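You operate a simulated robot arm through the tools that you are given. There is no shell and no other tool.

Carry out the task below with a simulated two-armed robot. There is one attempt and no reset: what you move stays moved.

Task
Touch the grey machine's holder against both blanks on the magnet, then wind the ram up.
Fine: pull the panel's stop out and press its green ON button once first; the blank in line with the holder comes first.

It is judged by the outcome, as a careful person would: the job done as asked, and still so three seconds after it is handed in. It fails if anything else is knocked over, pushed out of place, dropped, spilled or broken.

Robot
Two 7-joint arms with fingered hands on one trunk that stands fixed in place. Base frame: the origin is at the foot of the trunk, x ahead of it, y to its left, z up. Units: m, degrees, N and s.
The left shoulder is at [0.064, 0.174, 1.039], the right one opposite. With the tool pointing down near the work surface each hand reaches from about 0.3 to 0.74 m from the base axis, measured 20 degrees to its own side. Payload 3.8 kg a hand.
The TCP of each hand is the grasp point between the finger pads, 0.026 m short of the fingertips. In the tool frame z runs along the fingers and y along their closing line. The gripper opens to 0.132 m; its body begins 0.073 m behind the TCP. The gripper is a hand of 3 fingers: y runs from the thumb to the fingers, the wrist lies at [0, 0, -0.224] in the tool frame, and closing takes about 1.5 s.
Orientation is that of the tool frame in the base frame, as a unit quaternion [w, x, y, z]. With the fingers straight down and closing along the base's y, the tool's x points along the base's -x, its y along +y and its z along -z.

Tools
- The arms move only by the tool apply_moves. It takes "left_deltas", "right_deltas" or both (then of equal length, played together; a hand with none holds still); each is a list of rows, each a list of 6 numbers: the shift along the base's x, y, z in m, then the turn, a rotation vector about the base's x, y, z in degrees. In form: [[x, y, z, ax, ay, az], ...]. A call has 1 to 20 rows; each row shifts and turns the commanded pose from where the row before left it. "left_hand" and "right_hand" are, for a hand that has rows, the opening, from 0 (shut) to 1 (fully open), set as the call begins (left out, the last holds). Each row takes 0.2 s and may step no farther than 0.05 m and 8.6 degrees from the row before; otherwise, or with a gripper value out of range, the whole call is refused. A pose out of reach is approached as far as the arm can. The call stops where the force on the tool passes 40 N (or 10 N more than at its start, if that is more) or the arm is blocked; 0.2 s more then pass. The fingers move at their own pace (about 0.108 m/s each) and stop on an object; they squeeze with about 24 N. The grip force told is the motor's: it shows also when the fingers shut on nothing. Time passes only in rows, and 0.2 s behind the last, so rows that do not move let the fingers close. It gives the time, the measured TCP pose, the force on the tool (base axes), the opening and the grip force at its end, in the units of the frame above (readings bear some noise), with the torque about the TCP (base axes, N m) and any sound that the robot's microphone picked up.
- Cameras (640 x 400 px; columns grow to the right, rows downward): "scene" is now at [0.1656, -0.0441, 0.9622]; the picture's right is [-0.53, -0.85, 0.00], its down [0.11, -0.07, -0.99] and it looks along [0.84, -0.53, 0.12] (base axes); focal length 214 px, centre (320, 200). "left" rides on the left gripper at [-0.062, 0.003, -0.092] in its tool frame; the picture's right is [-0.05, -1.00, 0.00], its down [0.83, -0.04, -0.55] and it looks along [0.55, -0.03, 0.83] (tool axes); focal length 230 px, centre (320, 200). "right" rides on the right gripper at [0.062, 0.003, -0.092] in its tool frame; the picture's right is [-0.05, 1.00, 0.00], its down [-0.83, -0.04, -0.56] and it looks along [-0.56, -0.03, 0.83] (tool axes); focal length 230 px, centre (320, 200). There is no depth. A picture from a camera that has moved, and an enlarged one, comes with that camera's place and axes in the base frame and with its lens.
- snapshot(camera): a new picture of that camera. It takes no simulated time.
- lift_body(by): moves the trunk up (or, below 0, down) by that many m; the arms and the scene camera ride with it, the base frame stays. It gives what a move gives, with no picture.
- move_fingers(finger1, finger2, thumb_bend, hand): sets how far each is bent, from 0 (flat) to 100 (curled in); at 30 the hand is open as for a grip, at 70 the pads meet at the TCP. One left out holds its place. A second passes; each finger stops where it meets its share of the squeeze, and holds until it gets a number again. A gripper value or a shape takes the hand back. It gives what a move gives, with no picture; readings hold the bend of each and the force on the fingers (four entries, about 0 where the hand has none), thumb and palm.
- set_grasp(shape, hand): the hand has 3 fingers and takes this shape, open, in about a second: jaw (thumb against the fingers, like two jaws); tri (thumb and two fingers); tip (a fingertip pinch); poke (one finger out to press); point (the index stretched); flat (the hand flat); cup (the hand cupped); fist (a fist). The gripper value then closes the fingers along that shape, each until it touches; the sizes above hold for jaw. It gives what a move gives, with no picture.
- head_to(pan, tilt): turns the head with the scene camera to pan (to the left, within 60 degrees either way) and tilt (down, from -29 to 69), counted from straight ahead of the robot (the tilt from the chest, where the trunk bows). It gives what a move gives.
- close_up(camera, box): a new picture of the part [left, top, right, bottom] of that camera's present view, enlarged. It takes no simulated time.
- job_done(): hands the job in; it is judged then, once.

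Nothing tells you positions but the pictures and the camera data. Unless the task says otherwise, let go and move clear before handing in.

The tools are called after "Call:" as name(argument=value, ...) on one line, values as JSON. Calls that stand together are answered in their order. apply_moves: Moves the arms, as the interface text tells. Its arguments: {"type":"object","properties":{"left_deltas":{"type":"array","items":{"type":"array","items":{"type":"number"}}},"left_hand":{"type":"number"},"right_deltas":{"type":"array","items":{"type":"array","items":{"type":"number"}}},"right_hand":{"type":"number"}},"required":[]} The other tools are called the same way: lift_body (by) moves the trunk up or down; set_grasp (shape, hand) gives the hand a shape; move_fingers (finger1, finger2, thumb_bend, hand) moves the fingers one by one; head_to (pan, tilt) turns the head that bears the scene camera; snapshot (camera) takes a picture; close_up (camera, box) takes an enlarged picture of a part of a camera's view; job_done () hands the job in.

At the start:

```text
time_s: 0.0
left_eef_pos: [0.5028, -0.066, 1.099]
left_orientation: [-0.001, -0.001, 1.0, 0.0]
left_force: [-0.1, 0.6, 0.1]
left_moment: [0.0, 0.02, -0.03]
left_opening: 0.1318
left_grasp_force: 0.0
left_shape: jaw
left_bend: [30.0, 30.0, 30.0]
left_finger forces: [0.0, 0.0, 0.1, 0.0, 0.1, 0.1]
right_eef_pos: [0.3036, -0.3176, 1.1522]
right_orientation: [0.001, 0.0, 1.0, 0.001]
right_force: [0.8, -0.1, 0.3]
right_moment: [-0.02, -0.01, 0.03]
right_opening: 0.1319
right_grasp_force: 0.0
right_shape: jaw
right_bend: [30.0, 30.0, 30.0]
right_finger forces: [0.0, 0.0, 0.0, 0.1, 0.1, 0.0]
trunk travel left (down, up): [-0.35, 0.132]
head pan, tilt (commanded): [-32.1, -7.2]
```

scene: 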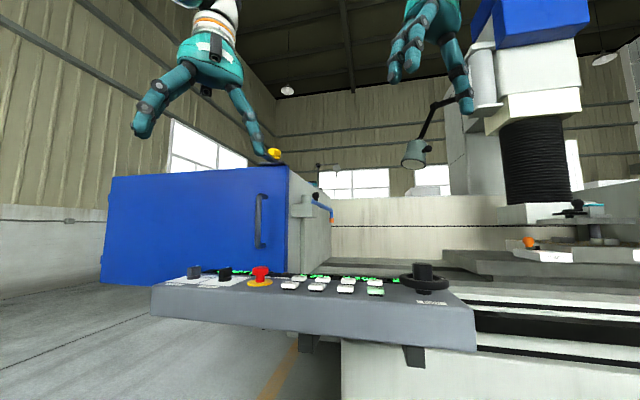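
right: 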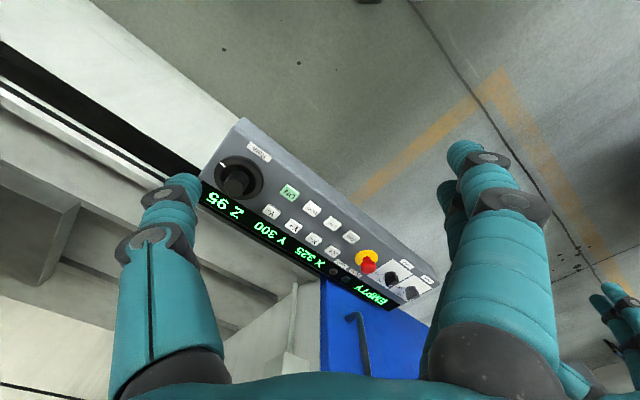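
left: 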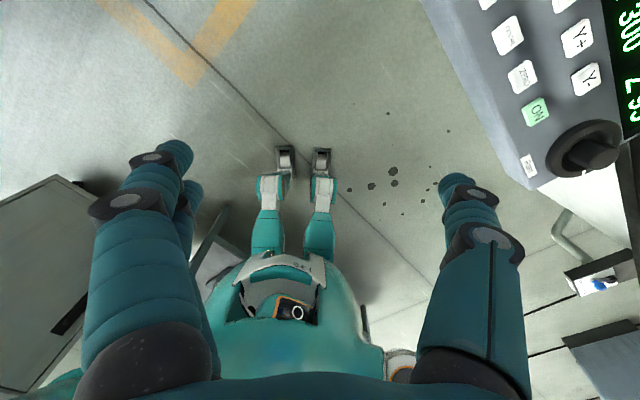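

I see a control panel in front of the machine with a red stop, a row of keys, a green ON key and a handwheel, and a ram to the right. I'll look closer at the panel and the machine before moving anything.

Call:
close_up(camera="scene", box=[140, 240, 480, 380])

Call:
close_up(camera="right", box=[190, 110, 450, 320])

Call:
close_up(camera="scene", box=[440, 150, 640, 300])

Call:
close_up(camera="left", box=[440, 0, 640, 200])

```text
1.88 times, centred on (310, 310) of scene
camera zoom: at [0.1656, -0.0441, 0.9622], right [-0.53, -0.85, 0.0], down [0.11, -0.07, -0.99], along [0.84, -0.53, 0.12], focal length 404 px, centre (339, -7)
```

zoom: 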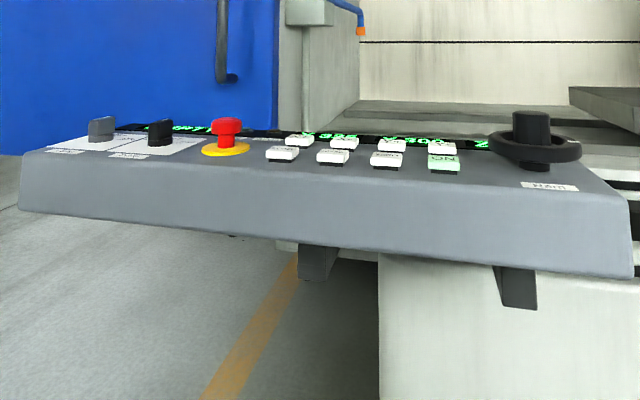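

```text
1.90 times, centred on (320, 215) of right
camera zoom: at [0.2414, -0.3148, 1.2442], right [0.05, 1.0, 0.0], down [0.83, -0.04, 0.56], along [0.56, -0.03, -0.83], focal length 438 px, centre (320, 171)
```

zoom: 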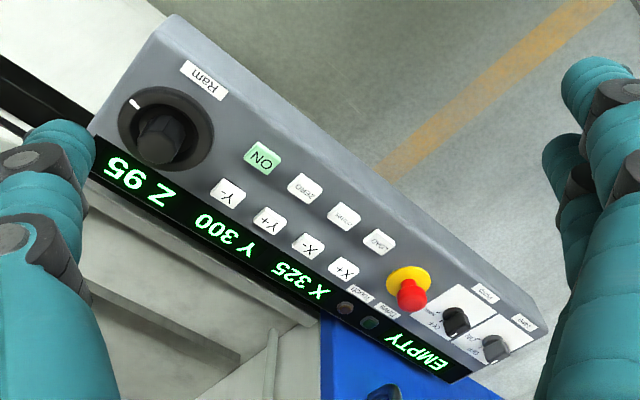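

```text
2.67 times, centred on (540, 225) of scene
camera zoom: at [0.1656, -0.0441, 0.9622], right [-0.53, -0.85, 0.0], down [0.11, -0.07, -0.99], along [0.84, -0.53, 0.12], focal length 572 px, centre (-267, 133)
```

zoom: 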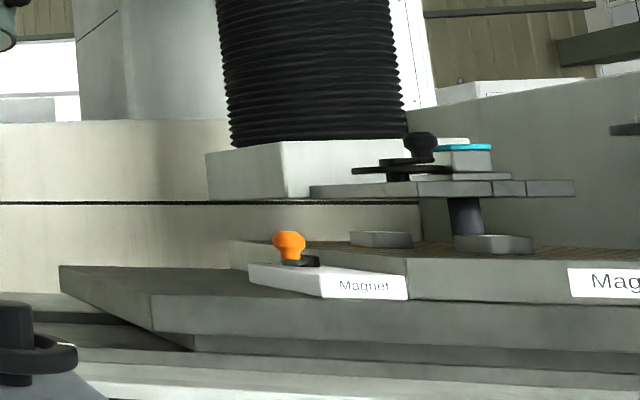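

```text
2.00 times, centred on (540, 100) of left
camera zoom: at [0.5642, -0.064, 1.1916], right [0.05, -1.0, 0.0], down [-0.83, -0.04, 0.56], along [-0.56, -0.03, -0.83], focal length 460 px, centre (-120, 400)
```

zoom: 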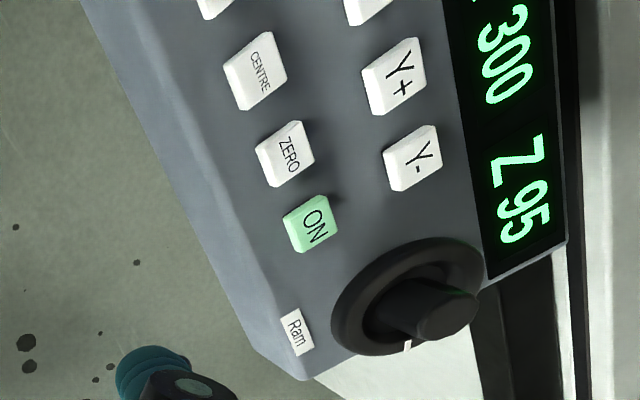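

The machine has a ram with a bellows, a holder under it, and a magnet with pieces on it. I'll pan the head to survey the rest of the scene.

Call:
head_to(pan=-55, tilt=5)

Call:
snapshot(camera="scene")

Call:
close_up(camera="scene", box=[240, 80, 480, 230])

```text
time_s: 0.9
left_eef_pos: [0.5038, -0.0669, 1.1009]
left_orientation: [0.0, -0.001, 1.0, 0.0]
left_force: [-0.4, 0.1, -0.8]
left_moment: [0.0, -0.02, -0.01]
left_opening: 0.1317
left_grasp_force: 0.1
left_shape: jaw
left_bend: [30.0, 30.0, 30.0]
left_finger forces: [0.0, 0.0, 0.0, 0.0, 0.0, 0.0]
right_eef_pos: [0.303, -0.3176, 1.1516]
right_orientation: [-0.001, 0.0, 1.0, 0.0]
right_force: [0.3, 0.2, 0.3]
right_moment: [0.01, -0.03, -0.01]
right_opening: 0.1318
right_grasp_force: 0.1
right_shape: jaw
right_bend: [30.0, 30.0, 30.0]
right_finger forces: [0.1, 0.0, 0.1, 0.0, 0.0, 0.1]
trunk travel left (down, up): [-0.35, 0.132]
head pan, tilt (commanded): [-55.0, 5.0]
```

```text
taken
camera scene: at [0.1453, -0.0735, 0.9433], right [-0.82, -0.57, 0.0], down [-0.05, 0.07, -1.0], along [0.57, -0.82, -0.09], focal length 214 px, centre (320, 200)
```

scene: 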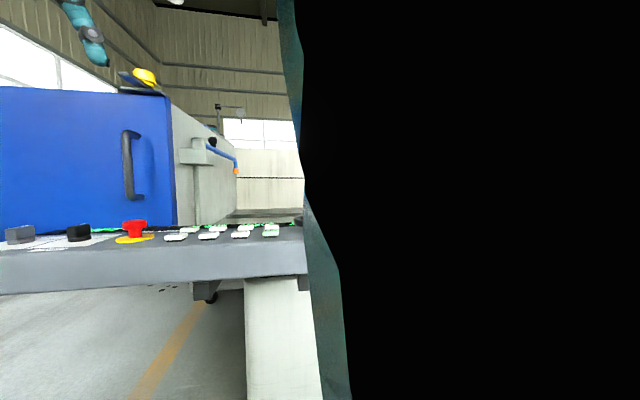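

```text
2.67 times, centred on (360, 155) of scene
camera zoom: at [0.1453, -0.0735, 0.9433], right [-0.82, -0.57, 0.0], down [-0.05, 0.07, -1.0], along [0.57, -0.82, -0.09], focal length 572 px, centre (213, 320)
```

zoom: 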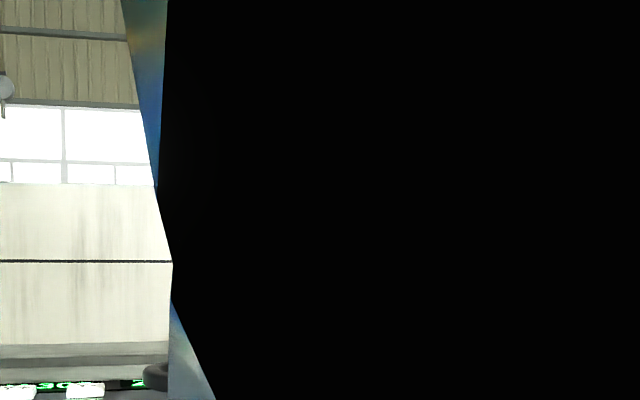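

The right shoulder blocks the view at that pan. I'll turn back a bit and look at the machine and panel from there.

Call:
head_to(pan=-40, tilt=10)

Call:
snapshot(camera="scene")

Call:
close_up(camera="right", box=[310, 210, 450, 310])

Call:
close_up(camera="right", box=[200, 130, 340, 230])

```text
time_s: 1.6
left_eef_pos: [0.5015, -0.0663, 1.0999]
left_orientation: [-0.001, -0.001, 1.0, 0.0]
left_force: [0.1, 0.3, -0.2]
left_moment: [-0.02, 0.02, 0.03]
left_opening: 0.1321
left_grasp_force: 0.0
left_shape: jaw
left_bend: [30.0, 30.0, 30.0]
left_finger forces: [0.0, 0.0, 0.0, 0.0, 0.0, 0.0]
right_eef_pos: [0.3034, -0.3171, 1.1533]
right_orientation: [0.0, 0.0, 1.0, 0.0]
right_force: [-0.4, 0.3, 0.2]
right_moment: [-0.02, -0.01, 0.02]
right_opening: 0.1319
right_grasp_force: 0.1
right_shape: jaw
right_bend: [30.0, 30.0, 30.0]
right_finger forces: [0.0, 0.0, 0.0, 0.0, 0.1, 0.1]
trunk travel left (down, up): [-0.35, 0.132]
head pan, tilt (commanded): [-40.0, 10.0]
```

```text
taken
camera scene: at [0.1637, -0.0581, 0.9352], right [-0.64, -0.77, 0.0], down [-0.13, 0.11, -0.98], along [0.75, -0.63, -0.17], focal length 214 px, centre (320, 200)
```

scene: 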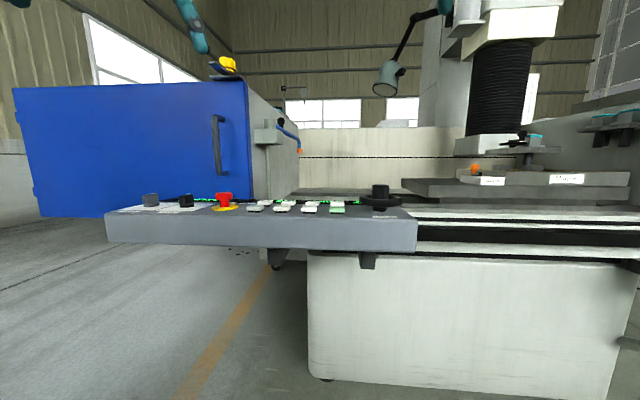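

```text
4.00 times, centred on (380, 260) of right
camera zoom: at [0.2414, -0.3148, 1.2442], right [0.05, 1.0, 0.0], down [0.83, -0.04, 0.56], along [0.56, -0.03, -0.83], focal length 920 px, centre (80, -40)
```

zoom: 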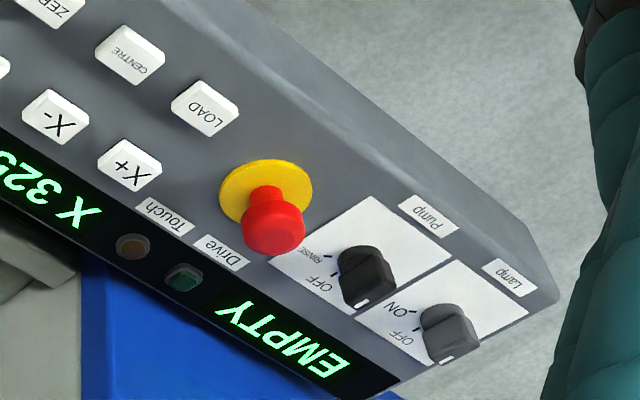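

```text
4.00 times, centred on (270, 180) of right
camera zoom: at [0.2414, -0.3148, 1.2442], right [0.05, 1.0, 0.0], down [0.83, -0.04, 0.56], along [0.56, -0.03, -0.83], focal length 920 px, centre (520, 280)
```

zoom: 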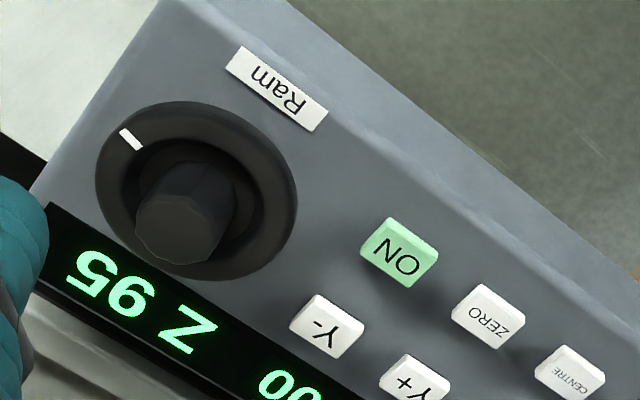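

The panel carries LOAD, CENTRE, ZERO, ON keys in front, X+/X-/Y+/Y- behind, and Touch/Drive lamps by the display. I'll raise the trunk to see the magnet and holder from higher.

Call:
lift_body(by=0.13)

Call:
snapshot(camera="scene")

Call:
close_up(camera="scene", box=[400, 100, 640, 250])

Call:
close_up(camera="scene", box=[100, 180, 430, 290])

```text
time_s: 3.2
left_eef_pos: [0.5029, -0.0658, 1.2267]
left_orientation: [-0.002, -0.001, 1.0, 0.0]
left_force: [0.5, 0.6, 0.2]
left_moment: [0.02, 0.05, -0.01]
left_opening: 0.132
left_grasp_force: 0.1
left_shape: jaw
left_bend: [30.0, 30.0, 30.0]
left_finger forces: [0.1, 0.1, 0.0, 0.1, 0.0, 0.1]
right_eef_pos: [0.3045, -0.3178, 1.2816]
right_orientation: [0.0, 0.0, 1.0, -0.001]
right_force: [1.4, -0.8, 0.5]
right_moment: [0.02, 0.01, 0.01]
right_opening: 0.1321
right_grasp_force: 0.1
right_shape: jaw
right_bend: [30.0, 30.0, 30.0]
right_finger forces: [0.0, 0.1, 0.0, 0.1, 0.1, 0.0]
trunk travel left (down, up): [-0.48, 0.002]
head pan, tilt (commanded): [-40.0, 10.0]
```

```text
taken
camera scene: at [0.1812, -0.0581, 1.1006], right [-0.64, -0.77, 0.0], down [-0.13, 0.11, -0.98], along [0.75, -0.63, -0.17], focal length 214 px, centre (320, 200)
```

scene: 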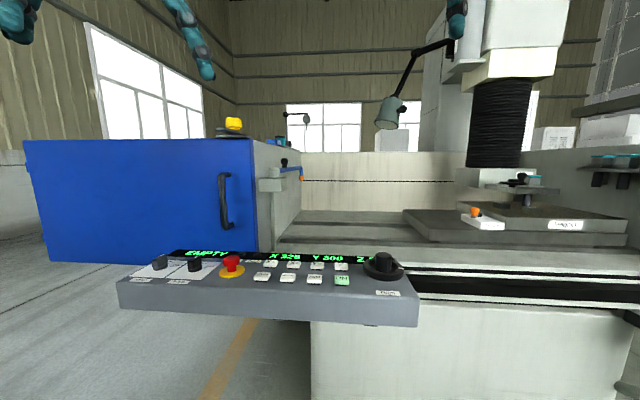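

```text
2.67 times, centred on (520, 175) of scene
camera zoom: at [0.1812, -0.0581, 1.1006], right [-0.64, -0.77, 0.0], down [-0.13, 0.11, -0.98], along [0.75, -0.63, -0.17], focal length 572 px, centre (-213, 267)
```

zoom: 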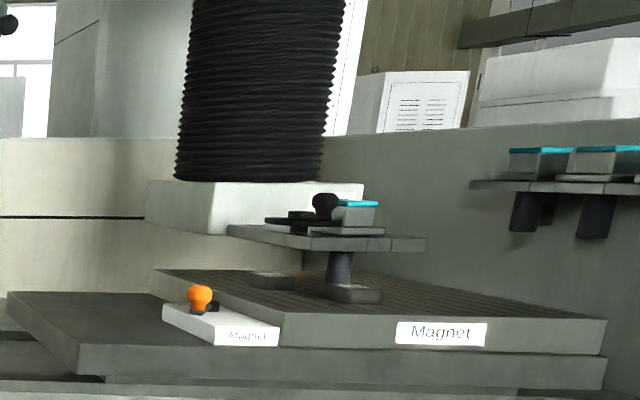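

```text
1.94 times, centred on (265, 235) of scene
camera zoom: at [0.1812, -0.0581, 1.1006], right [-0.64, -0.77, 0.0], down [-0.13, 0.11, -0.98], along [0.75, -0.63, -0.17], focal length 416 px, centre (427, 132)
```

zoom: 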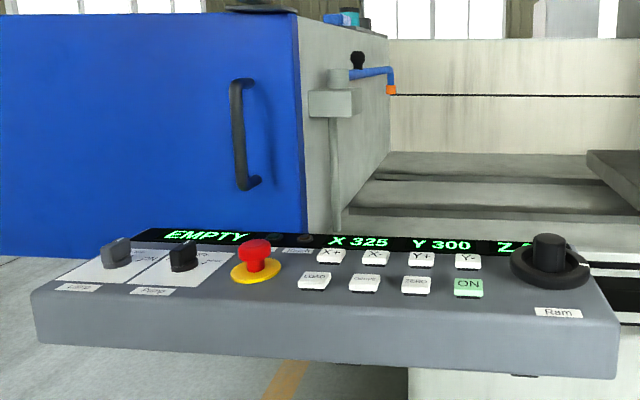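

The panel runs diagonally (about 45°) with the wheel near (0.45, -0.49) and the stop near (0.72, -0.22). The holder with its rod hangs over the magnet around (0.25, -1.2), beyond arm reach. I'll swing the right-hand camera toward the magnet to see the rod-to-blank alignment.

Call:
apply_moves(right_deltas=[[-0.01, -0.015, 0, 0, 0, -8.2], [-0.01, -0.015, 0, 0, 0, -8.2], [-0.01, -0.015, 0, 0, 0, -8.2], [-0.01, -0.015, 0, 0, 0, -8.2], [-0.01, -0.015, 0, 0, 0, -8.2], [-0.01, -0.015, 0, 0, 0, -8.2], [-0.01, -0.015, 0, 0, 0, -8.2], [-0.01, -0.015, 0, 0, 0, -8.2], [-0.01, -0.015, 0, 0, 0, -8.2], [-0.01, -0.015, 0, 0, 0, -8.2], [0, -0.015, 0, 0, 0, -8], [0, -0.015, 0, -8.3, 0, 0], [0, -0.015, 0, -8.3, 0, 0], [0, -0.015, 0, -8.3, 0, 0]])

Call:
snapshot(camera="right")

Call:
snapshot(camera="scene")

```text
time_s: 6.2
left_eef_pos: [0.5032, -0.066, 1.2297]
left_orientation: [0.001, 0.0, 1.0, 0.0]
left_force: [-0.2, -0.1, -0.1]
left_moment: [0.03, -0.03, -0.04]
left_opening: 0.1318
left_grasp_force: 0.2
left_shape: jaw
left_bend: [30.0, 30.0, 30.0]
left_finger forces: [0.0, 0.0, 0.1, 0.0, 0.0, 0.0]
right_eef_pos: [0.2093, -0.57, 1.2965]
right_orientation: [0.153, 0.689, 0.692, -0.152]
right_force: [0.3, -0.5, 0.4]
right_moment: [0.0, 0.0, 0.0]
right_opening: 0.132
right_grasp_force: 0.0
right_shape: jaw
right_bend: [30.0, 30.0, 30.0]
right_finger forces: [0.0, 0.1, 0.0, 0.0, 0.0, 0.0]
right hand out of reach, approached as far as the arm can: row 11, 12, 13, 14
trunk travel left (down, up): [-0.48, 0.002]
head pan, tilt (commanded): [-40.0, 10.0]
```

```text
taken
camera right: at [0.2122, -0.4751, 1.3546], right [1.0, -0.04, 0.02], down [-0.04, -0.52, 0.85], along [-0.03, -0.85, -0.52], focal length 230 px, centre (320, 200)
```

right: 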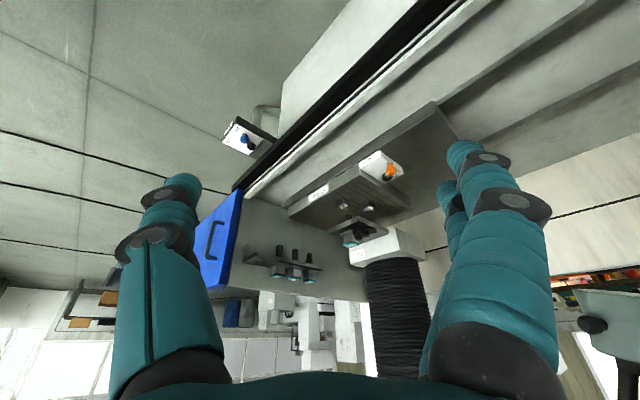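

```text
taken
camera scene: at [0.1806, -0.0581, 1.1008], right [-0.64, -0.77, 0.0], down [-0.13, 0.11, -0.98], along [0.75, -0.63, -0.17], focal length 214 px, centre (320, 200)
```

scene: 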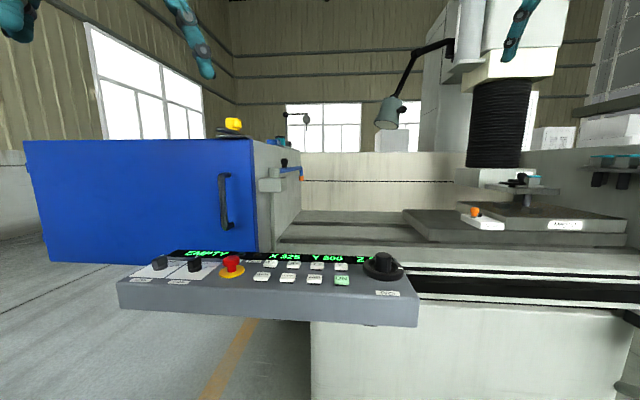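

The right-hand camera sees the magnet, upside down. I'll enlarge it.

Call:
close_up(camera="right", box=[280, 130, 440, 280])

Call:
close_up(camera="scene", box=[450, 150, 590, 240])

Call:
close_up(camera="right", box=[325, 180, 405, 250])

```text
2.67 times, centred on (360, 205) of right
camera zoom: at [0.2122, -0.4751, 1.3546], right [1.0, -0.04, 0.02], down [-0.04, -0.52, 0.85], along [-0.03, -0.85, -0.52], focal length 614 px, centre (213, 187)
```

zoom: 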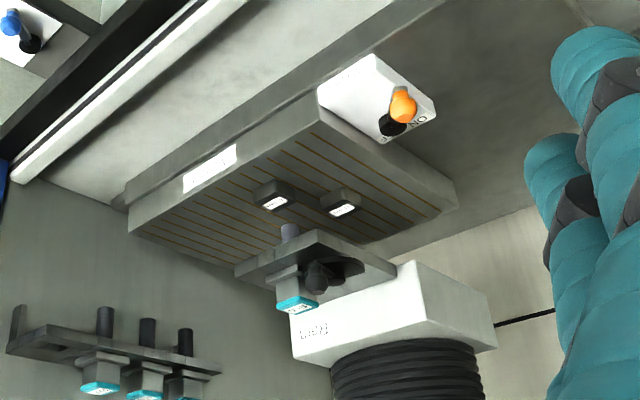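

```text
4.44 times, centred on (520, 195) of scene
camera zoom: at [0.1806, -0.0581, 1.1008], right [-0.64, -0.77, 0.0], down [-0.13, 0.11, -0.98], along [0.75, -0.63, -0.17], focal length 953 px, centre (-569, 222)
```

zoom: 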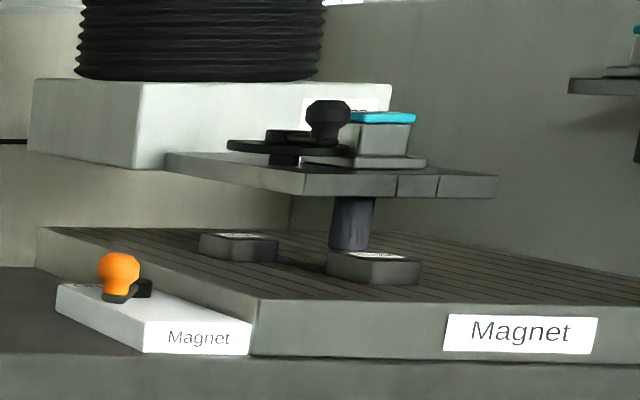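

```text
5.71 times, centred on (365, 215) of right
camera zoom: at [0.2122, -0.4751, 1.3546], right [1.0, -0.04, 0.02], down [-0.04, -0.52, 0.85], along [-0.03, -0.85, -0.52], focal length 1315 px, centre (63, 114)
```

zoom: 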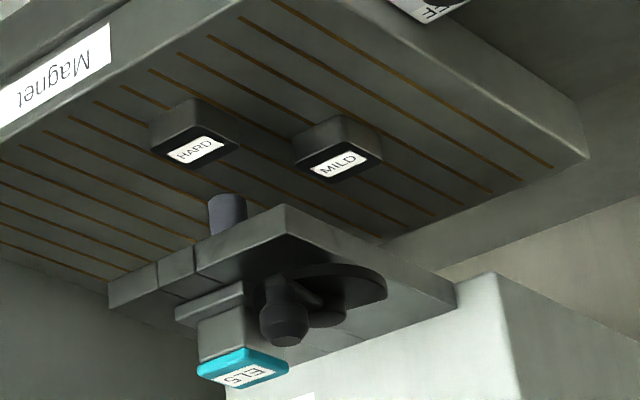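

The blanks are labelled HARD (near (0.28, -1.25)) and MILD (near (0.37, -1.27)), and the rod hangs behind them near (0.30, -1.34). I need finer detail on the rod's bottom and the magnet slots.

Call:
close_up(camera="scene", box=[490, 180, 550, 220])

Call:
close_up(camera="right", box=[340, 190, 380, 215])

Call:
close_up(camera="right", box=[280, 120, 420, 210])

```text
10.00 times, centred on (520, 200) of scene
camera zoom: at [0.1806, -0.0581, 1.1008], right [-0.64, -0.77, 0.0], down [-0.13, 0.11, -0.98], along [0.75, -0.63, -0.17], focal length 2145 px, centre (-1680, 200)
```

zoom: 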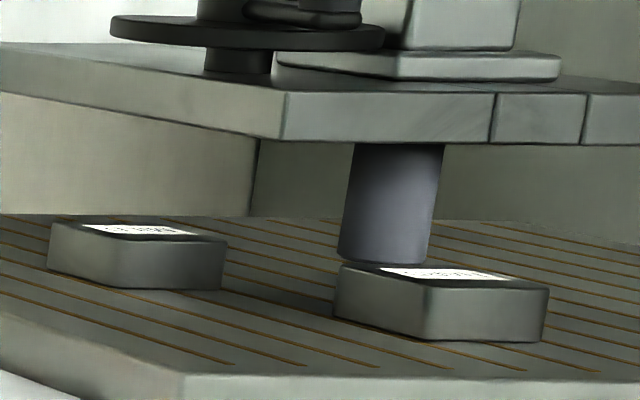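

```text
16.00 times, centred on (360, 202) of right
camera zoom: at [0.2122, -0.4751, 1.3546], right [1.0, -0.04, 0.02], down [-0.04, -0.52, 0.85], along [-0.03, -0.85, -0.52], focal length 3681 px, centre (-320, 160)
```

zoom: 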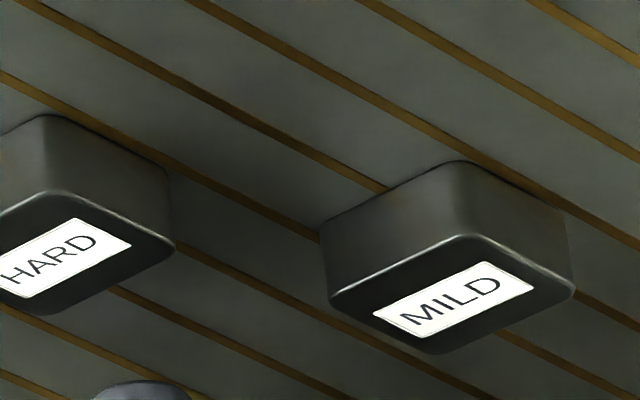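

```text
4.44 times, centred on (350, 165) of right
camera zoom: at [0.2122, -0.4751, 1.3546], right [1.0, -0.04, 0.02], down [-0.04, -0.52, 0.85], along [-0.03, -0.85, -0.52], focal length 1022 px, centre (187, 356)
```

zoom: 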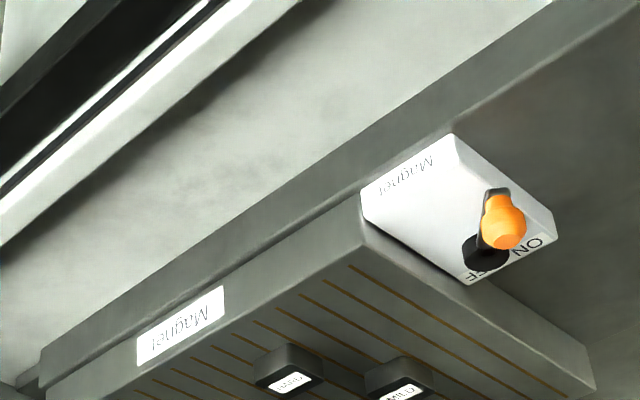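

The two views line up too nearly to fix the rod's depth. I'll bring the left-hand camera in from the other side for a wide baseline.

Call:
apply_moves(left_deltas=[[0.007, -0.016, 0.002, 0, 0, 8], [0.007, -0.016, 0.002, 0, 0, 8], [0.007, -0.016, 0.002, 0, 0, 8], [0.007, -0.016, 0.002, 0, 0, 8], [0.007, -0.016, 0.002, 0, 0, 8], [0.007, -0.016, 0.002, 0, 0, 8], [0.007, -0.016, 0.002, 0, 0, 8], [0.007, -0.016, 0.002, 0, 0, 8], [0.007, -0.016, 0.002, 0, 0, 6], [0.007, -0.016, 0.002, -7.5, 2.7, 0], [0.007, -0.016, 0, -7.5, 2.7, 0], [0, -0.01, 0, -7.5, 2.7, 0]])

Call:
snapshot(camera="left")

```text
time_s: 8.8
left_eef_pos: [0.4779, -0.1778, 1.2119]
left_orientation: [-0.171, -0.563, 0.8, -0.12]
left_force: [-0.6, 0.2, 0.4]
left_moment: [-0.02, 0.05, -0.02]
left_opening: 0.1318
left_grasp_force: 0.1
left_shape: jaw
left_bend: [30.0, 30.0, 30.0]
left_finger forces: [0.1, 0.1, 0.0, 0.1, 0.0, 0.1]
left hand out of reach, approached as far as the arm can: row 1, 2, 3, 4, 5, 6, 7, 8, 9, 10
right_eef_pos: [0.2109, -0.5681, 1.2971]
right_orientation: [0.151, 0.689, 0.692, -0.153]
right_force: [-1.0, -0.2, 0.8]
right_moment: [-0.07, 0.0, -0.01]
right_opening: 0.1319
right_grasp_force: 0.0
right_shape: jaw
right_bend: [30.0, 30.0, 30.0]
right_finger forces: [0.0, 0.0, 0.0, 0.1, 0.0, 0.0]
trunk travel left (down, up): [-0.48, 0.002]
head pan, tilt (commanded): [-40.0, 10.0]
```

```text
taken
camera left: at [0.5067, -0.0894, 1.2704], right [0.96, -0.29, -0.02], down [-0.14, -0.51, 0.85], along [-0.26, -0.81, -0.53], focal length 230 px, centre (320, 200)
```

left: 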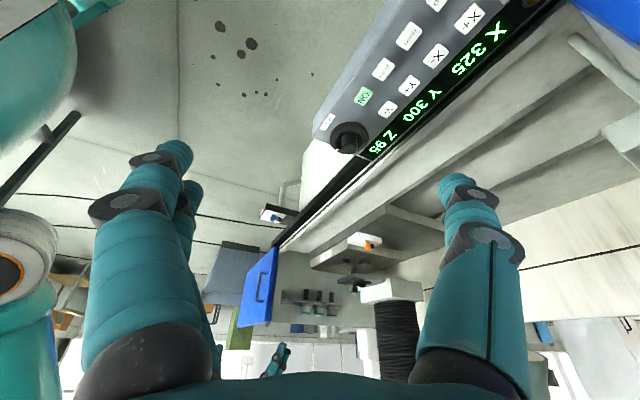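

Call:
close_up(camera="left", box=[310, 220, 430, 295])

Call:
close_up(camera="left", box=[330, 250, 386, 290])

Call:
close_up(camera="right", box=[325, 185, 405, 235])

```text
5.33 times, centred on (370, 258) of left
camera zoom: at [0.5067, -0.0894, 1.2704], right [0.96, -0.29, -0.02], down [-0.14, -0.51, 0.85], along [-0.26, -0.81, -0.53], focal length 1227 px, centre (53, -107)
```

zoom: 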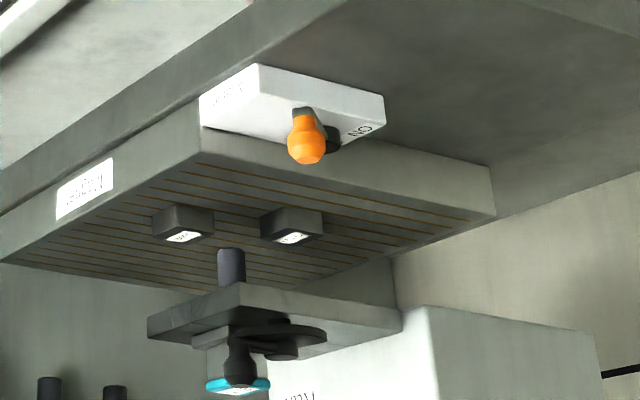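

```text
10.00 times, centred on (358, 270) of left
camera zoom: at [0.5067, -0.0894, 1.2704], right [0.96, -0.29, -0.02], down [-0.14, -0.51, 0.85], along [-0.26, -0.81, -0.53], focal length 2301 px, centre (-60, -500)
```

zoom: 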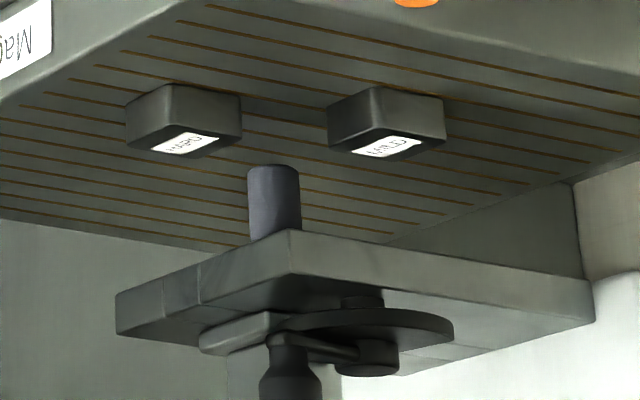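

```text
8.00 times, centred on (365, 210) of right
camera zoom: at [0.2133, -0.4733, 1.3549], right [1.0, -0.04, 0.02], down [-0.04, -0.52, 0.85], along [-0.03, -0.85, -0.52], focal length 1841 px, centre (-40, 120)
```

zoom: 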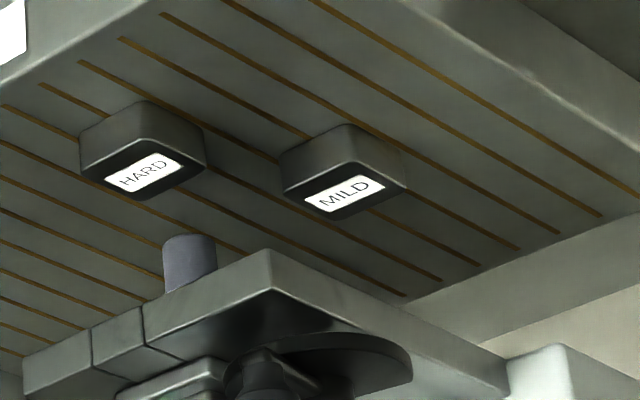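

Triangulating from three cameras: the machine axes lie at 45° to the base; the rod sits level with MILD in depth (about 0.10 m to its right) and its lower end is slightly below the blanks' tops, so jogging along X will meet MILD's side. I'll check the magnet's switch before going on.

Call:
close_up(camera="left", box=[345, 225, 393, 255])

Call:
close_up(camera="right", box=[350, 140, 414, 190])

Call:
close_up(camera="scene", box=[455, 200, 515, 238])

Call:
close_up(camera="left", box=[300, 0, 560, 170])

```text
13.33 times, centred on (369, 240) of left
camera zoom: at [0.5067, -0.0894, 1.2704], right [0.96, -0.29, -0.02], down [-0.14, -0.51, 0.85], along [-0.26, -0.81, -0.53], focal length 3068 px, centre (-333, -333)
```

zoom: 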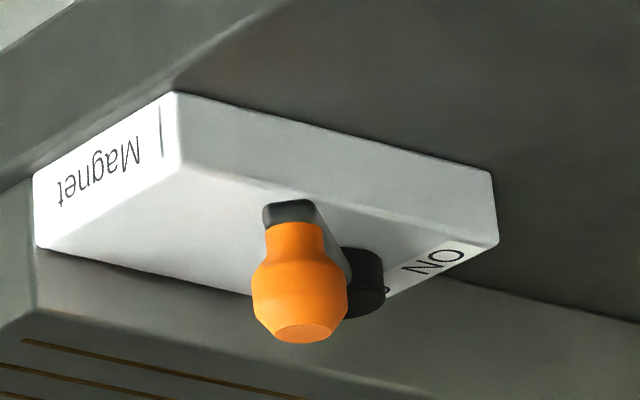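

```text
8.00 times, centred on (382, 165) of right
camera zoom: at [0.2133, -0.4733, 1.3549], right [1.0, -0.04, 0.02], down [-0.04, -0.52, 0.85], along [-0.03, -0.85, -0.52], focal length 1841 px, centre (-176, 480)
```

zoom: 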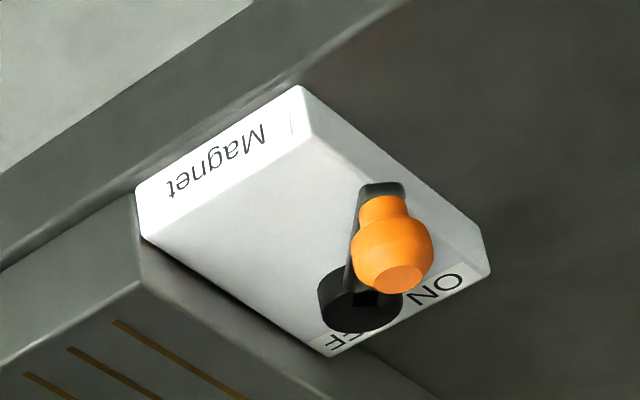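

```text
10.53 times, centred on (485, 219) of scene
camera zoom: at [0.1814, -0.0568, 1.1007], right [-0.64, -0.77, 0.0], down [-0.13, 0.11, -0.98], along [0.75, -0.63, -0.17], focal length 2258 px, centre (-1417, 0)
```

zoom: 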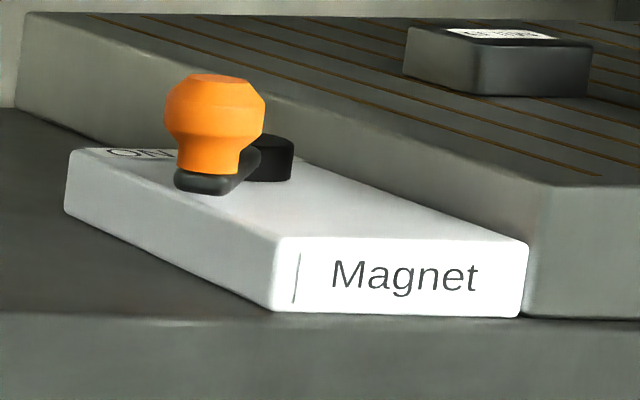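

```text
2.35 times, centred on (430, 85) of left
camera zoom: at [0.5067, -0.0894, 1.2704], right [0.96, -0.29, -0.02], down [-0.14, -0.51, 0.85], along [-0.26, -0.81, -0.53], focal length 541 px, centre (61, 471)
```

zoom: 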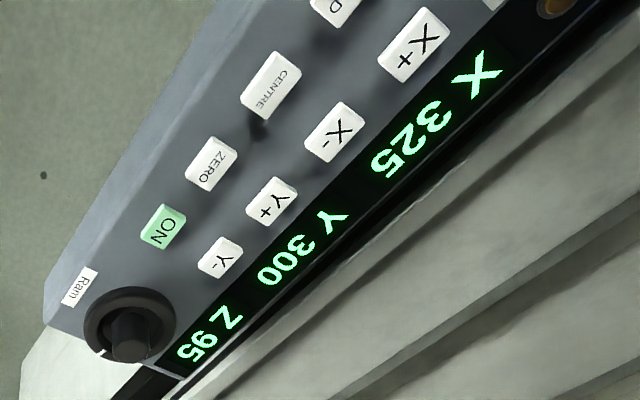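

The magnet lever sits on its ON side and is out of reach anyway, so it stays. I'll clear the left hand to its own side, lower the trunk to the starting height, then bring the right hand over the stop.

Call:
apply_moves(left_deltas=[[0, 0.03, 0, 7.5, -2.7, 0], [0, 0.03, 0, 7.5, -2.7, 0], [0, 0.03, 0, 7.5, -2.7, 0], [0, 0.03, 0, 0, 0, -7], [0, 0.03, 0, 0, 0, -7], [0, 0.03, 0, 0, 0, -7], [0, 0.03, 0, 0, 0, -7], [0, 0.03, 0, 0, 0, -7], [0, 0.03, 0, 0, 0, -7], [0, 0.03, 0, 0, 0, -7], [-0.02, 0, 0, 0, 0, -7], [-0.02, 0, 0, 0, 0, -7], [-0.02, 0, 0, 0, 0, -7]], right_deltas=[[0, 0, 0, 8.3, 0, 0], [0, 0, 0, 8.3, 0, 0], [0, 0, 0, 8.3, 0, 0], [0.01, 0.01, 0, 0, 0, 8.4], [0.01, 0.01, 0, 0, 0, 8.4], [0.01, 0.01, 0, 0, 0, 8.4], [0.01, 0.01, 0, 0, 0, 8.4], [0.01, 0.01, 0, 0, 0, 8.4], [0.01, 0.01, 0, 0, 0, 8.4], [0.01, 0.01, 0, 0, 0, 8.4], [0.01, 0.01, 0, 0, 0, 8.4], [0.01, 0.01, 0, 0, 0, 8.4], [0, 0, 0, 0, 0, 8.4]])

Call:
lift_body(by=-0.13)

Call:
snapshot(camera="right")

Call:
snapshot(camera="scene")

```text
time_s: 11.6
left_eef_pos: [0.4158, 0.1206, 1.2125]
left_orientation: [0.0, 0.0, 1.0, 0.0]
left_force: [-0.2, -0.1, -0.3]
left_moment: [-0.01, 0.01, 0.0]
left_opening: 0.1315
left_grasp_force: 0.0
left_shape: jaw
left_bend: [30.0, 30.0, 30.0]
left_finger forces: [0.0, 0.1, 0.0, 0.0, 0.1, 0.1]
right_eef_pos: [0.2974, -0.4786, 1.2955]
right_orientation: [0.0, 0.051, 0.999, 0.0]
right_force: [0.2, 0.2, -0.1]
right_moment: [0.03, -0.02, -0.03]
right_opening: 0.1322
right_grasp_force: 0.0
right_shape: jaw
right_bend: [30.0, 30.0, 30.0]
right_finger forces: [0.1, 0.0, 0.1, 0.1, 0.1, 0.1]
trunk travel left (down, up): [-0.48, 0.002]
head pan, tilt (commanded): [-40.0, 10.0]
```

```text
time_s: 13.2
left_eef_pos: [0.4166, 0.1204, 1.0816]
left_orientation: [-0.001, -0.001, 1.0, -0.001]
left_force: [-0.6, -0.6, -1.0]
left_moment: [-0.01, 0.02, 0.0]
left_opening: 0.132
left_grasp_force: 0.0
left_shape: jaw
left_bend: [30.0, 30.0, 30.0]
left_finger forces: [0.1, 0.1, 0.0, 0.0, 0.0, 0.0]
right_eef_pos: [0.2989, -0.4775, 1.1657]
right_orientation: [0.001, 0.053, 0.999, 0.001]
right_force: [0.4, -0.3, 0.2]
right_moment: [-0.02, -0.02, 0.0]
right_opening: 0.1318
right_grasp_force: 0.0
right_shape: jaw
right_bend: [30.0, 30.0, 30.0]
right_finger forces: [0.0, 0.0, 0.0, 0.0, 0.0, 0.0]
trunk travel left (down, up): [-0.35, 0.132]
head pan, tilt (commanded): [-40.0, 10.0]
```

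```text
taken
camera right: at [0.2377, -0.4689, 1.2581], right [0.16, 0.99, 0.0], down [0.82, -0.13, 0.56], along [0.55, -0.09, -0.83], focal length 230 px, centre (320, 200)
```

right: 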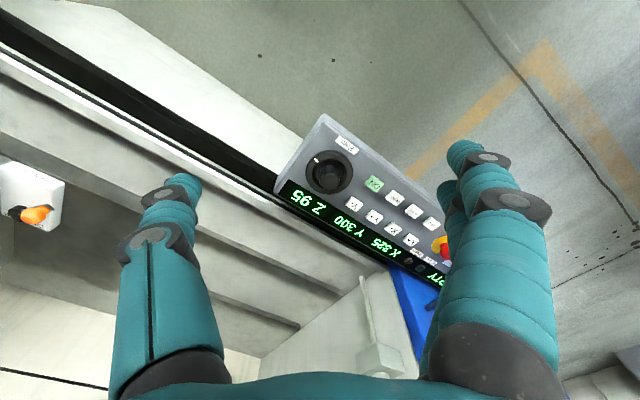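

```text
taken
camera scene: at [0.1636, -0.058, 0.9352], right [-0.64, -0.77, 0.0], down [-0.13, 0.11, -0.98], along [0.75, -0.63, -0.17], focal length 214 px, centre (320, 200)
```

scene: 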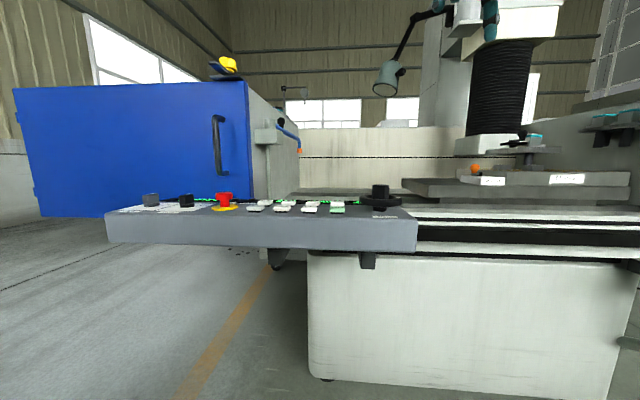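

Now I'll bring the right hand above the stop, turned so it closes along the panel's depth and tilted forward a little for reach.

Call:
apply_moves(right_deltas=[[0.03, 0.0208, -0.01, 0, 0, 8.5], [0.03, 0.0208, -0.01, 0, 0, 8.5], [0.03, 0.0208, -0.01, 0, 0, 8.5], [0.03, 0.0208, -0.01, 0, 0, 8.5], [0.03, 0.0208, -0.01, 0, 0, 8.5], [0.03, 0.0208, -0.01, 0, 0, 8.5], [0.03, 0.0208, -0.01, 0, 0, 0], [0.03, 0.0208, -0.01, 0, 0, 0], [0.03, 0.0208, -0.01, 0, -7.5, 0], [0.03, 0.0208, -0.01, 0, -7.5, 0], [0.03, 0.0208, -0.01, 0, 0, 0], [0.03, 0.0208, -0.01, 0, 0, 0]])

Call:
snapshot(camera="right")

Call:
snapshot(camera="scene")

```text
time_s: 15.8
left_eef_pos: [0.4185, 0.1192, 1.0808]
left_orientation: [-0.001, 0.0, 1.0, 0.0]
left_force: [0.5, -0.7, 0.3]
left_moment: [0.01, -0.01, 0.03]
left_opening: 0.1318
left_grasp_force: 0.0
left_shape: jaw
left_bend: [30.0, 30.0, 30.0]
left_finger forces: [0.1, 0.0, 0.0, 0.0, 0.1, 0.0]
right_eef_pos: [0.611, -0.2837, 1.0528]
right_orientation: [0.122, -0.38, 0.916, -0.049]
right_force: [0.8, 0.0, -0.7]
right_moment: [0.03, 0.02, -0.01]
right_opening: 0.1319
right_grasp_force: 0.1
right_shape: jaw
right_bend: [30.0, 30.0, 30.0]
right_finger forces: [0.0, 0.1, 0.0, 0.0, 0.0, 0.1]
right hand out of reach, approached as far as the arm can: row 11, 12
trunk travel left (down, up): [-0.35, 0.132]
head pan, tilt (commanded): [-40.0, 10.0]
```

```text
taken
camera right: at [0.5432, -0.3243, 1.1307], right [-0.65, 0.74, -0.17], down [0.45, 0.55, 0.7], along [0.61, 0.37, -0.7], focal length 230 px, centre (320, 200)
```

right: 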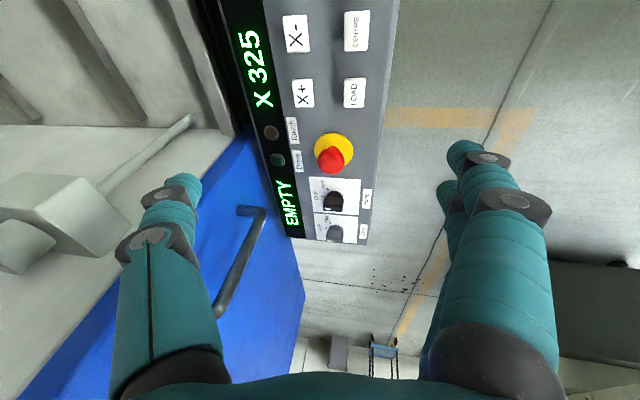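

```text
taken
camera scene: at [0.165, -0.0587, 0.9349], right [-0.64, -0.77, 0.0], down [-0.13, 0.11, -0.98], along [0.75, -0.63, -0.18], focal length 214 px, centre (320, 200)
```

scene: 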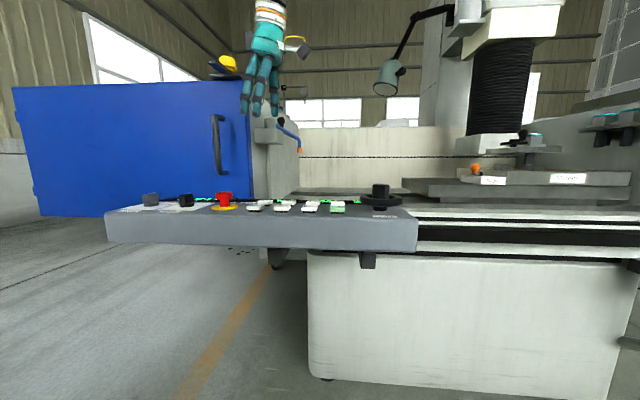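

The stop is well in view. I'll descend a bit to see whether the reach improves at a lower height.

Call:
apply_moves(right_deltas=[[0, 0, -0.025, 0, 0, 0], [0, 0, -0.025, 0, 0, 0], [0, 0, -0.025, 0, 0, 0], [0, 0, -0.02, 0, 0, 0]])

Call:
snapshot(camera="right")

```text
time_s: 16.8
left_eef_pos: [0.4171, 0.1194, 1.0805]
left_orientation: [-0.001, 0.0, 1.0, -0.001]
left_force: [0.2, -0.1, -0.7]
left_moment: [0.05, -0.01, 0.0]
left_opening: 0.1318
left_grasp_force: 0.2
left_shape: jaw
left_bend: [30.0, 30.0, 30.0]
left_finger forces: [0.1, 0.0, 0.0, 0.0, 0.1, 0.0]
right_eef_pos: [0.6097, -0.2806, 0.9581]
right_orientation: [0.122, -0.38, 0.916, -0.05]
right_force: [-0.2, -0.3, 1.0]
right_moment: [0.01, 0.01, 0.03]
right_opening: 0.1318
right_grasp_force: 0.0
right_shape: jaw
right_bend: [30.0, 30.0, 30.0]
right_finger forces: [0.0, 0.0, 0.0, 0.0, 0.0, 0.0]
trunk travel left (down, up): [-0.35, 0.132]
head pan, tilt (commanded): [-40.0, 10.0]
```

```text
taken
camera right: at [0.5416, -0.3218, 1.036], right [-0.65, 0.74, -0.17], down [0.45, 0.56, 0.7], along [0.61, 0.37, -0.7], focal length 230 px, centre (320, 200)
```

right: 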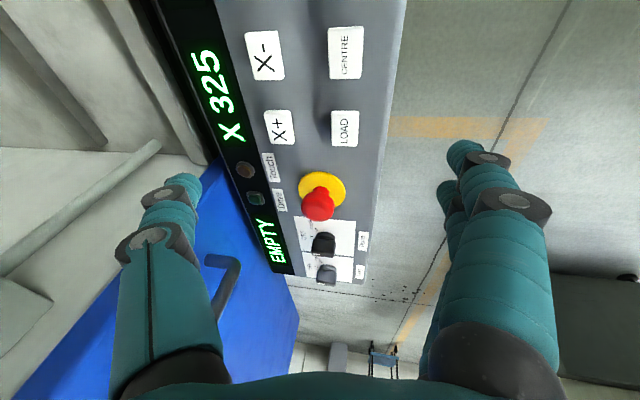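

The stop's axis comes out near (0.718, -0.215) with its head at z ≈ 0.85. I'll move over it, staying above.

Call:
apply_moves(right_deltas=[[0.027, 0.0165, -0.005, 0, 0, 0], [0.027, 0.0165, -0.005, 0, 0, 0], [0.027, 0.0165, -0.005, 0, 0, 0], [0.027, 0.0165, -0.005, 0, 0, 0]], right_hand=0.75)

Call:
snapshot(camera="right")

Call:
snapshot(camera="scene")

```text
time_s: 17.8
left_eef_pos: [0.4166, 0.119, 1.0805]
left_orientation: [0.0, -0.001, 1.0, 0.0]
left_force: [1.3, 0.3, 0.1]
left_moment: [-0.04, -0.02, 0.01]
left_opening: 0.1318
left_grasp_force: 0.1
left_shape: jaw
left_bend: [30.0, 30.0, 30.0]
left_finger forces: [0.1, 0.1, 0.1, 0.0, 0.0, 0.0]
right_eef_pos: [0.6217, -0.2723, 0.9448]
right_orientation: [0.12, -0.379, 0.916, -0.05]
right_force: [0.2, 0.2, -0.4]
right_moment: [0.02, 0.01, -0.02]
right_opening: 0.0997
right_grasp_force: 0.1
right_shape: jaw
right_bend: [63.0, 63.0, 60.0]
right_finger forces: [0.0, 0.0, 0.0, 0.0, 0.0, 0.0]
right hand out of reach, approached as far as the arm can: row 1, 2, 3, 4
trunk travel left (down, up): [-0.35, 0.132]
head pan, tilt (commanded): [-40.0, 10.0]
```

```text
taken
camera right: at [0.5534, -0.3144, 1.0219], right [-0.65, 0.74, -0.17], down [0.45, 0.56, 0.7], along [0.61, 0.37, -0.7], focal length 230 px, centre (320, 200)
```

right: 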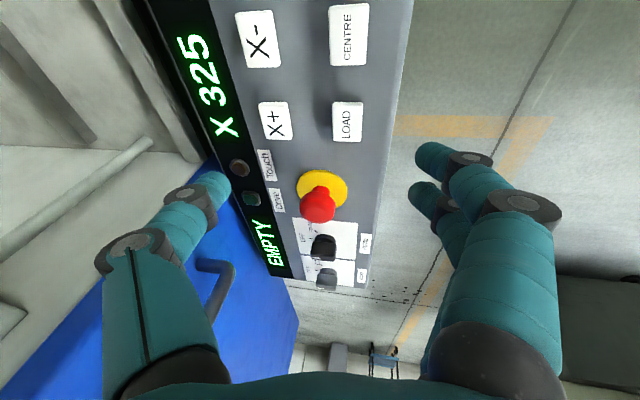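

```text
taken
camera scene: at [0.1636, -0.058, 0.9352], right [-0.64, -0.77, 0.0], down [-0.13, 0.11, -0.98], along [0.75, -0.63, -0.17], focal length 214 px, centre (320, 200)
```

scene: 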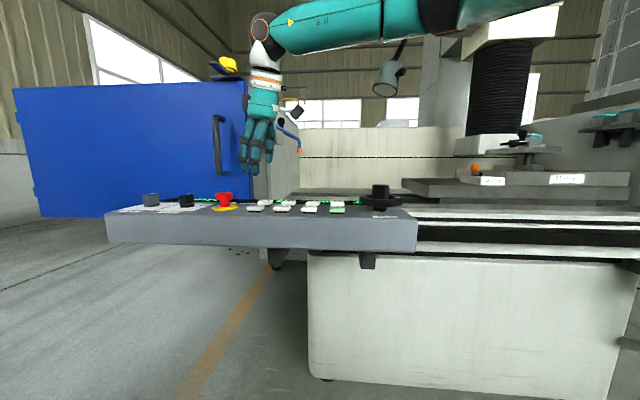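

The 45° yaw limits the reach, since the forearm's azimuth sets it. I'll turn the hand back about its own axis to near-zero yaw and approach the stop that way; the clearances around the stop allow it.

Call:
apply_moves(right_deltas=[[0, 0, 0, 2.17, 0, -8.05], [0, 0, 0, 2.17, 0, -8.05], [0, 0, 0, 2.17, 0, -8.05], [0, 0, 0, 2.17, 0, -8.05], [0, 0, 0, 2.17, 0, -8.05], [0, 0, 0, 2.17, 0, -8.05], [0.024, 0.0143, 0, 0, 0, 0], [0.024, 0.0143, 0, 0, 0, 0], [0.024, 0.0143, 0, 0, 0, 0], [0.024, 0.0143, 0, 0, 0, 0]])

Call:
snapshot(camera="right")

Call:
snapshot(camera="scene")

```text
time_s: 20.0
left_eef_pos: [0.4179, 0.1195, 1.0819]
left_orientation: [0.0, -0.001, 1.0, 0.0]
left_force: [-0.8, 0.1, 0.3]
left_moment: [-0.01, -0.01, 0.02]
left_opening: 0.1319
left_grasp_force: 0.1
left_shape: jaw
left_bend: [30.0, 30.0, 30.0]
left_finger forces: [0.1, 0.0, 0.1, 0.0, 0.0, 0.1]
right_eef_pos: [0.6279, -0.2704, 0.9419]
right_orientation: [0.132, 0.044, 0.99, 0.008]
right_force: [0.1, -0.6, -0.3]
right_moment: [-0.01, 0.0, 0.0]
right_opening: 0.0992
right_grasp_force: 0.1
right_shape: jaw
right_bend: [63.0, 63.0, 60.0]
right_finger forces: [0.1, 0.1, 0.0, 0.0, 0.0, 0.0]
right hand out of reach, approached as far as the arm can: row 7, 8, 9, 10
trunk travel left (down, up): [-0.35, 0.132]
head pan, tilt (commanded): [-40.0, 10.0]
```

```text
taken
camera right: at [0.5435, -0.262, 1.0135], right [0.14, 0.99, 0.04], down [0.65, -0.12, 0.75], along [0.75, -0.08, -0.66], focal length 230 px, centre (320, 200)
```

right: 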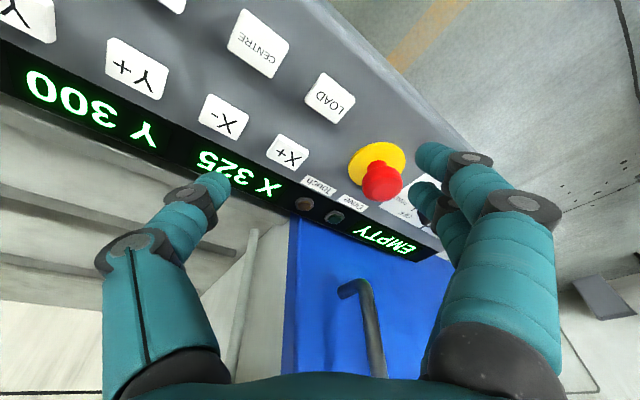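

```text
taken
camera scene: at [0.1638, -0.0581, 0.9352], right [-0.64, -0.77, 0.0], down [-0.13, 0.11, -0.98], along [0.75, -0.63, -0.17], focal length 214 px, centre (320, 200)
```

scene: 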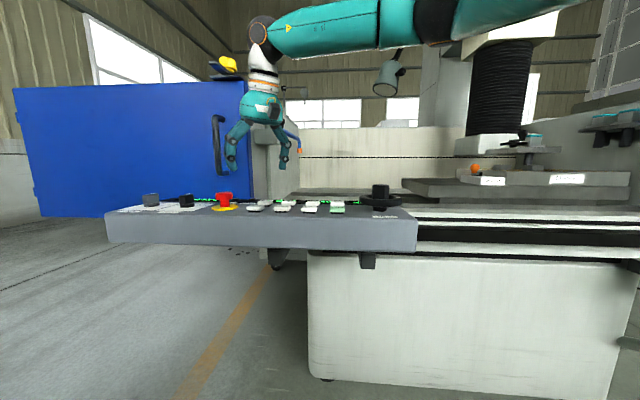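

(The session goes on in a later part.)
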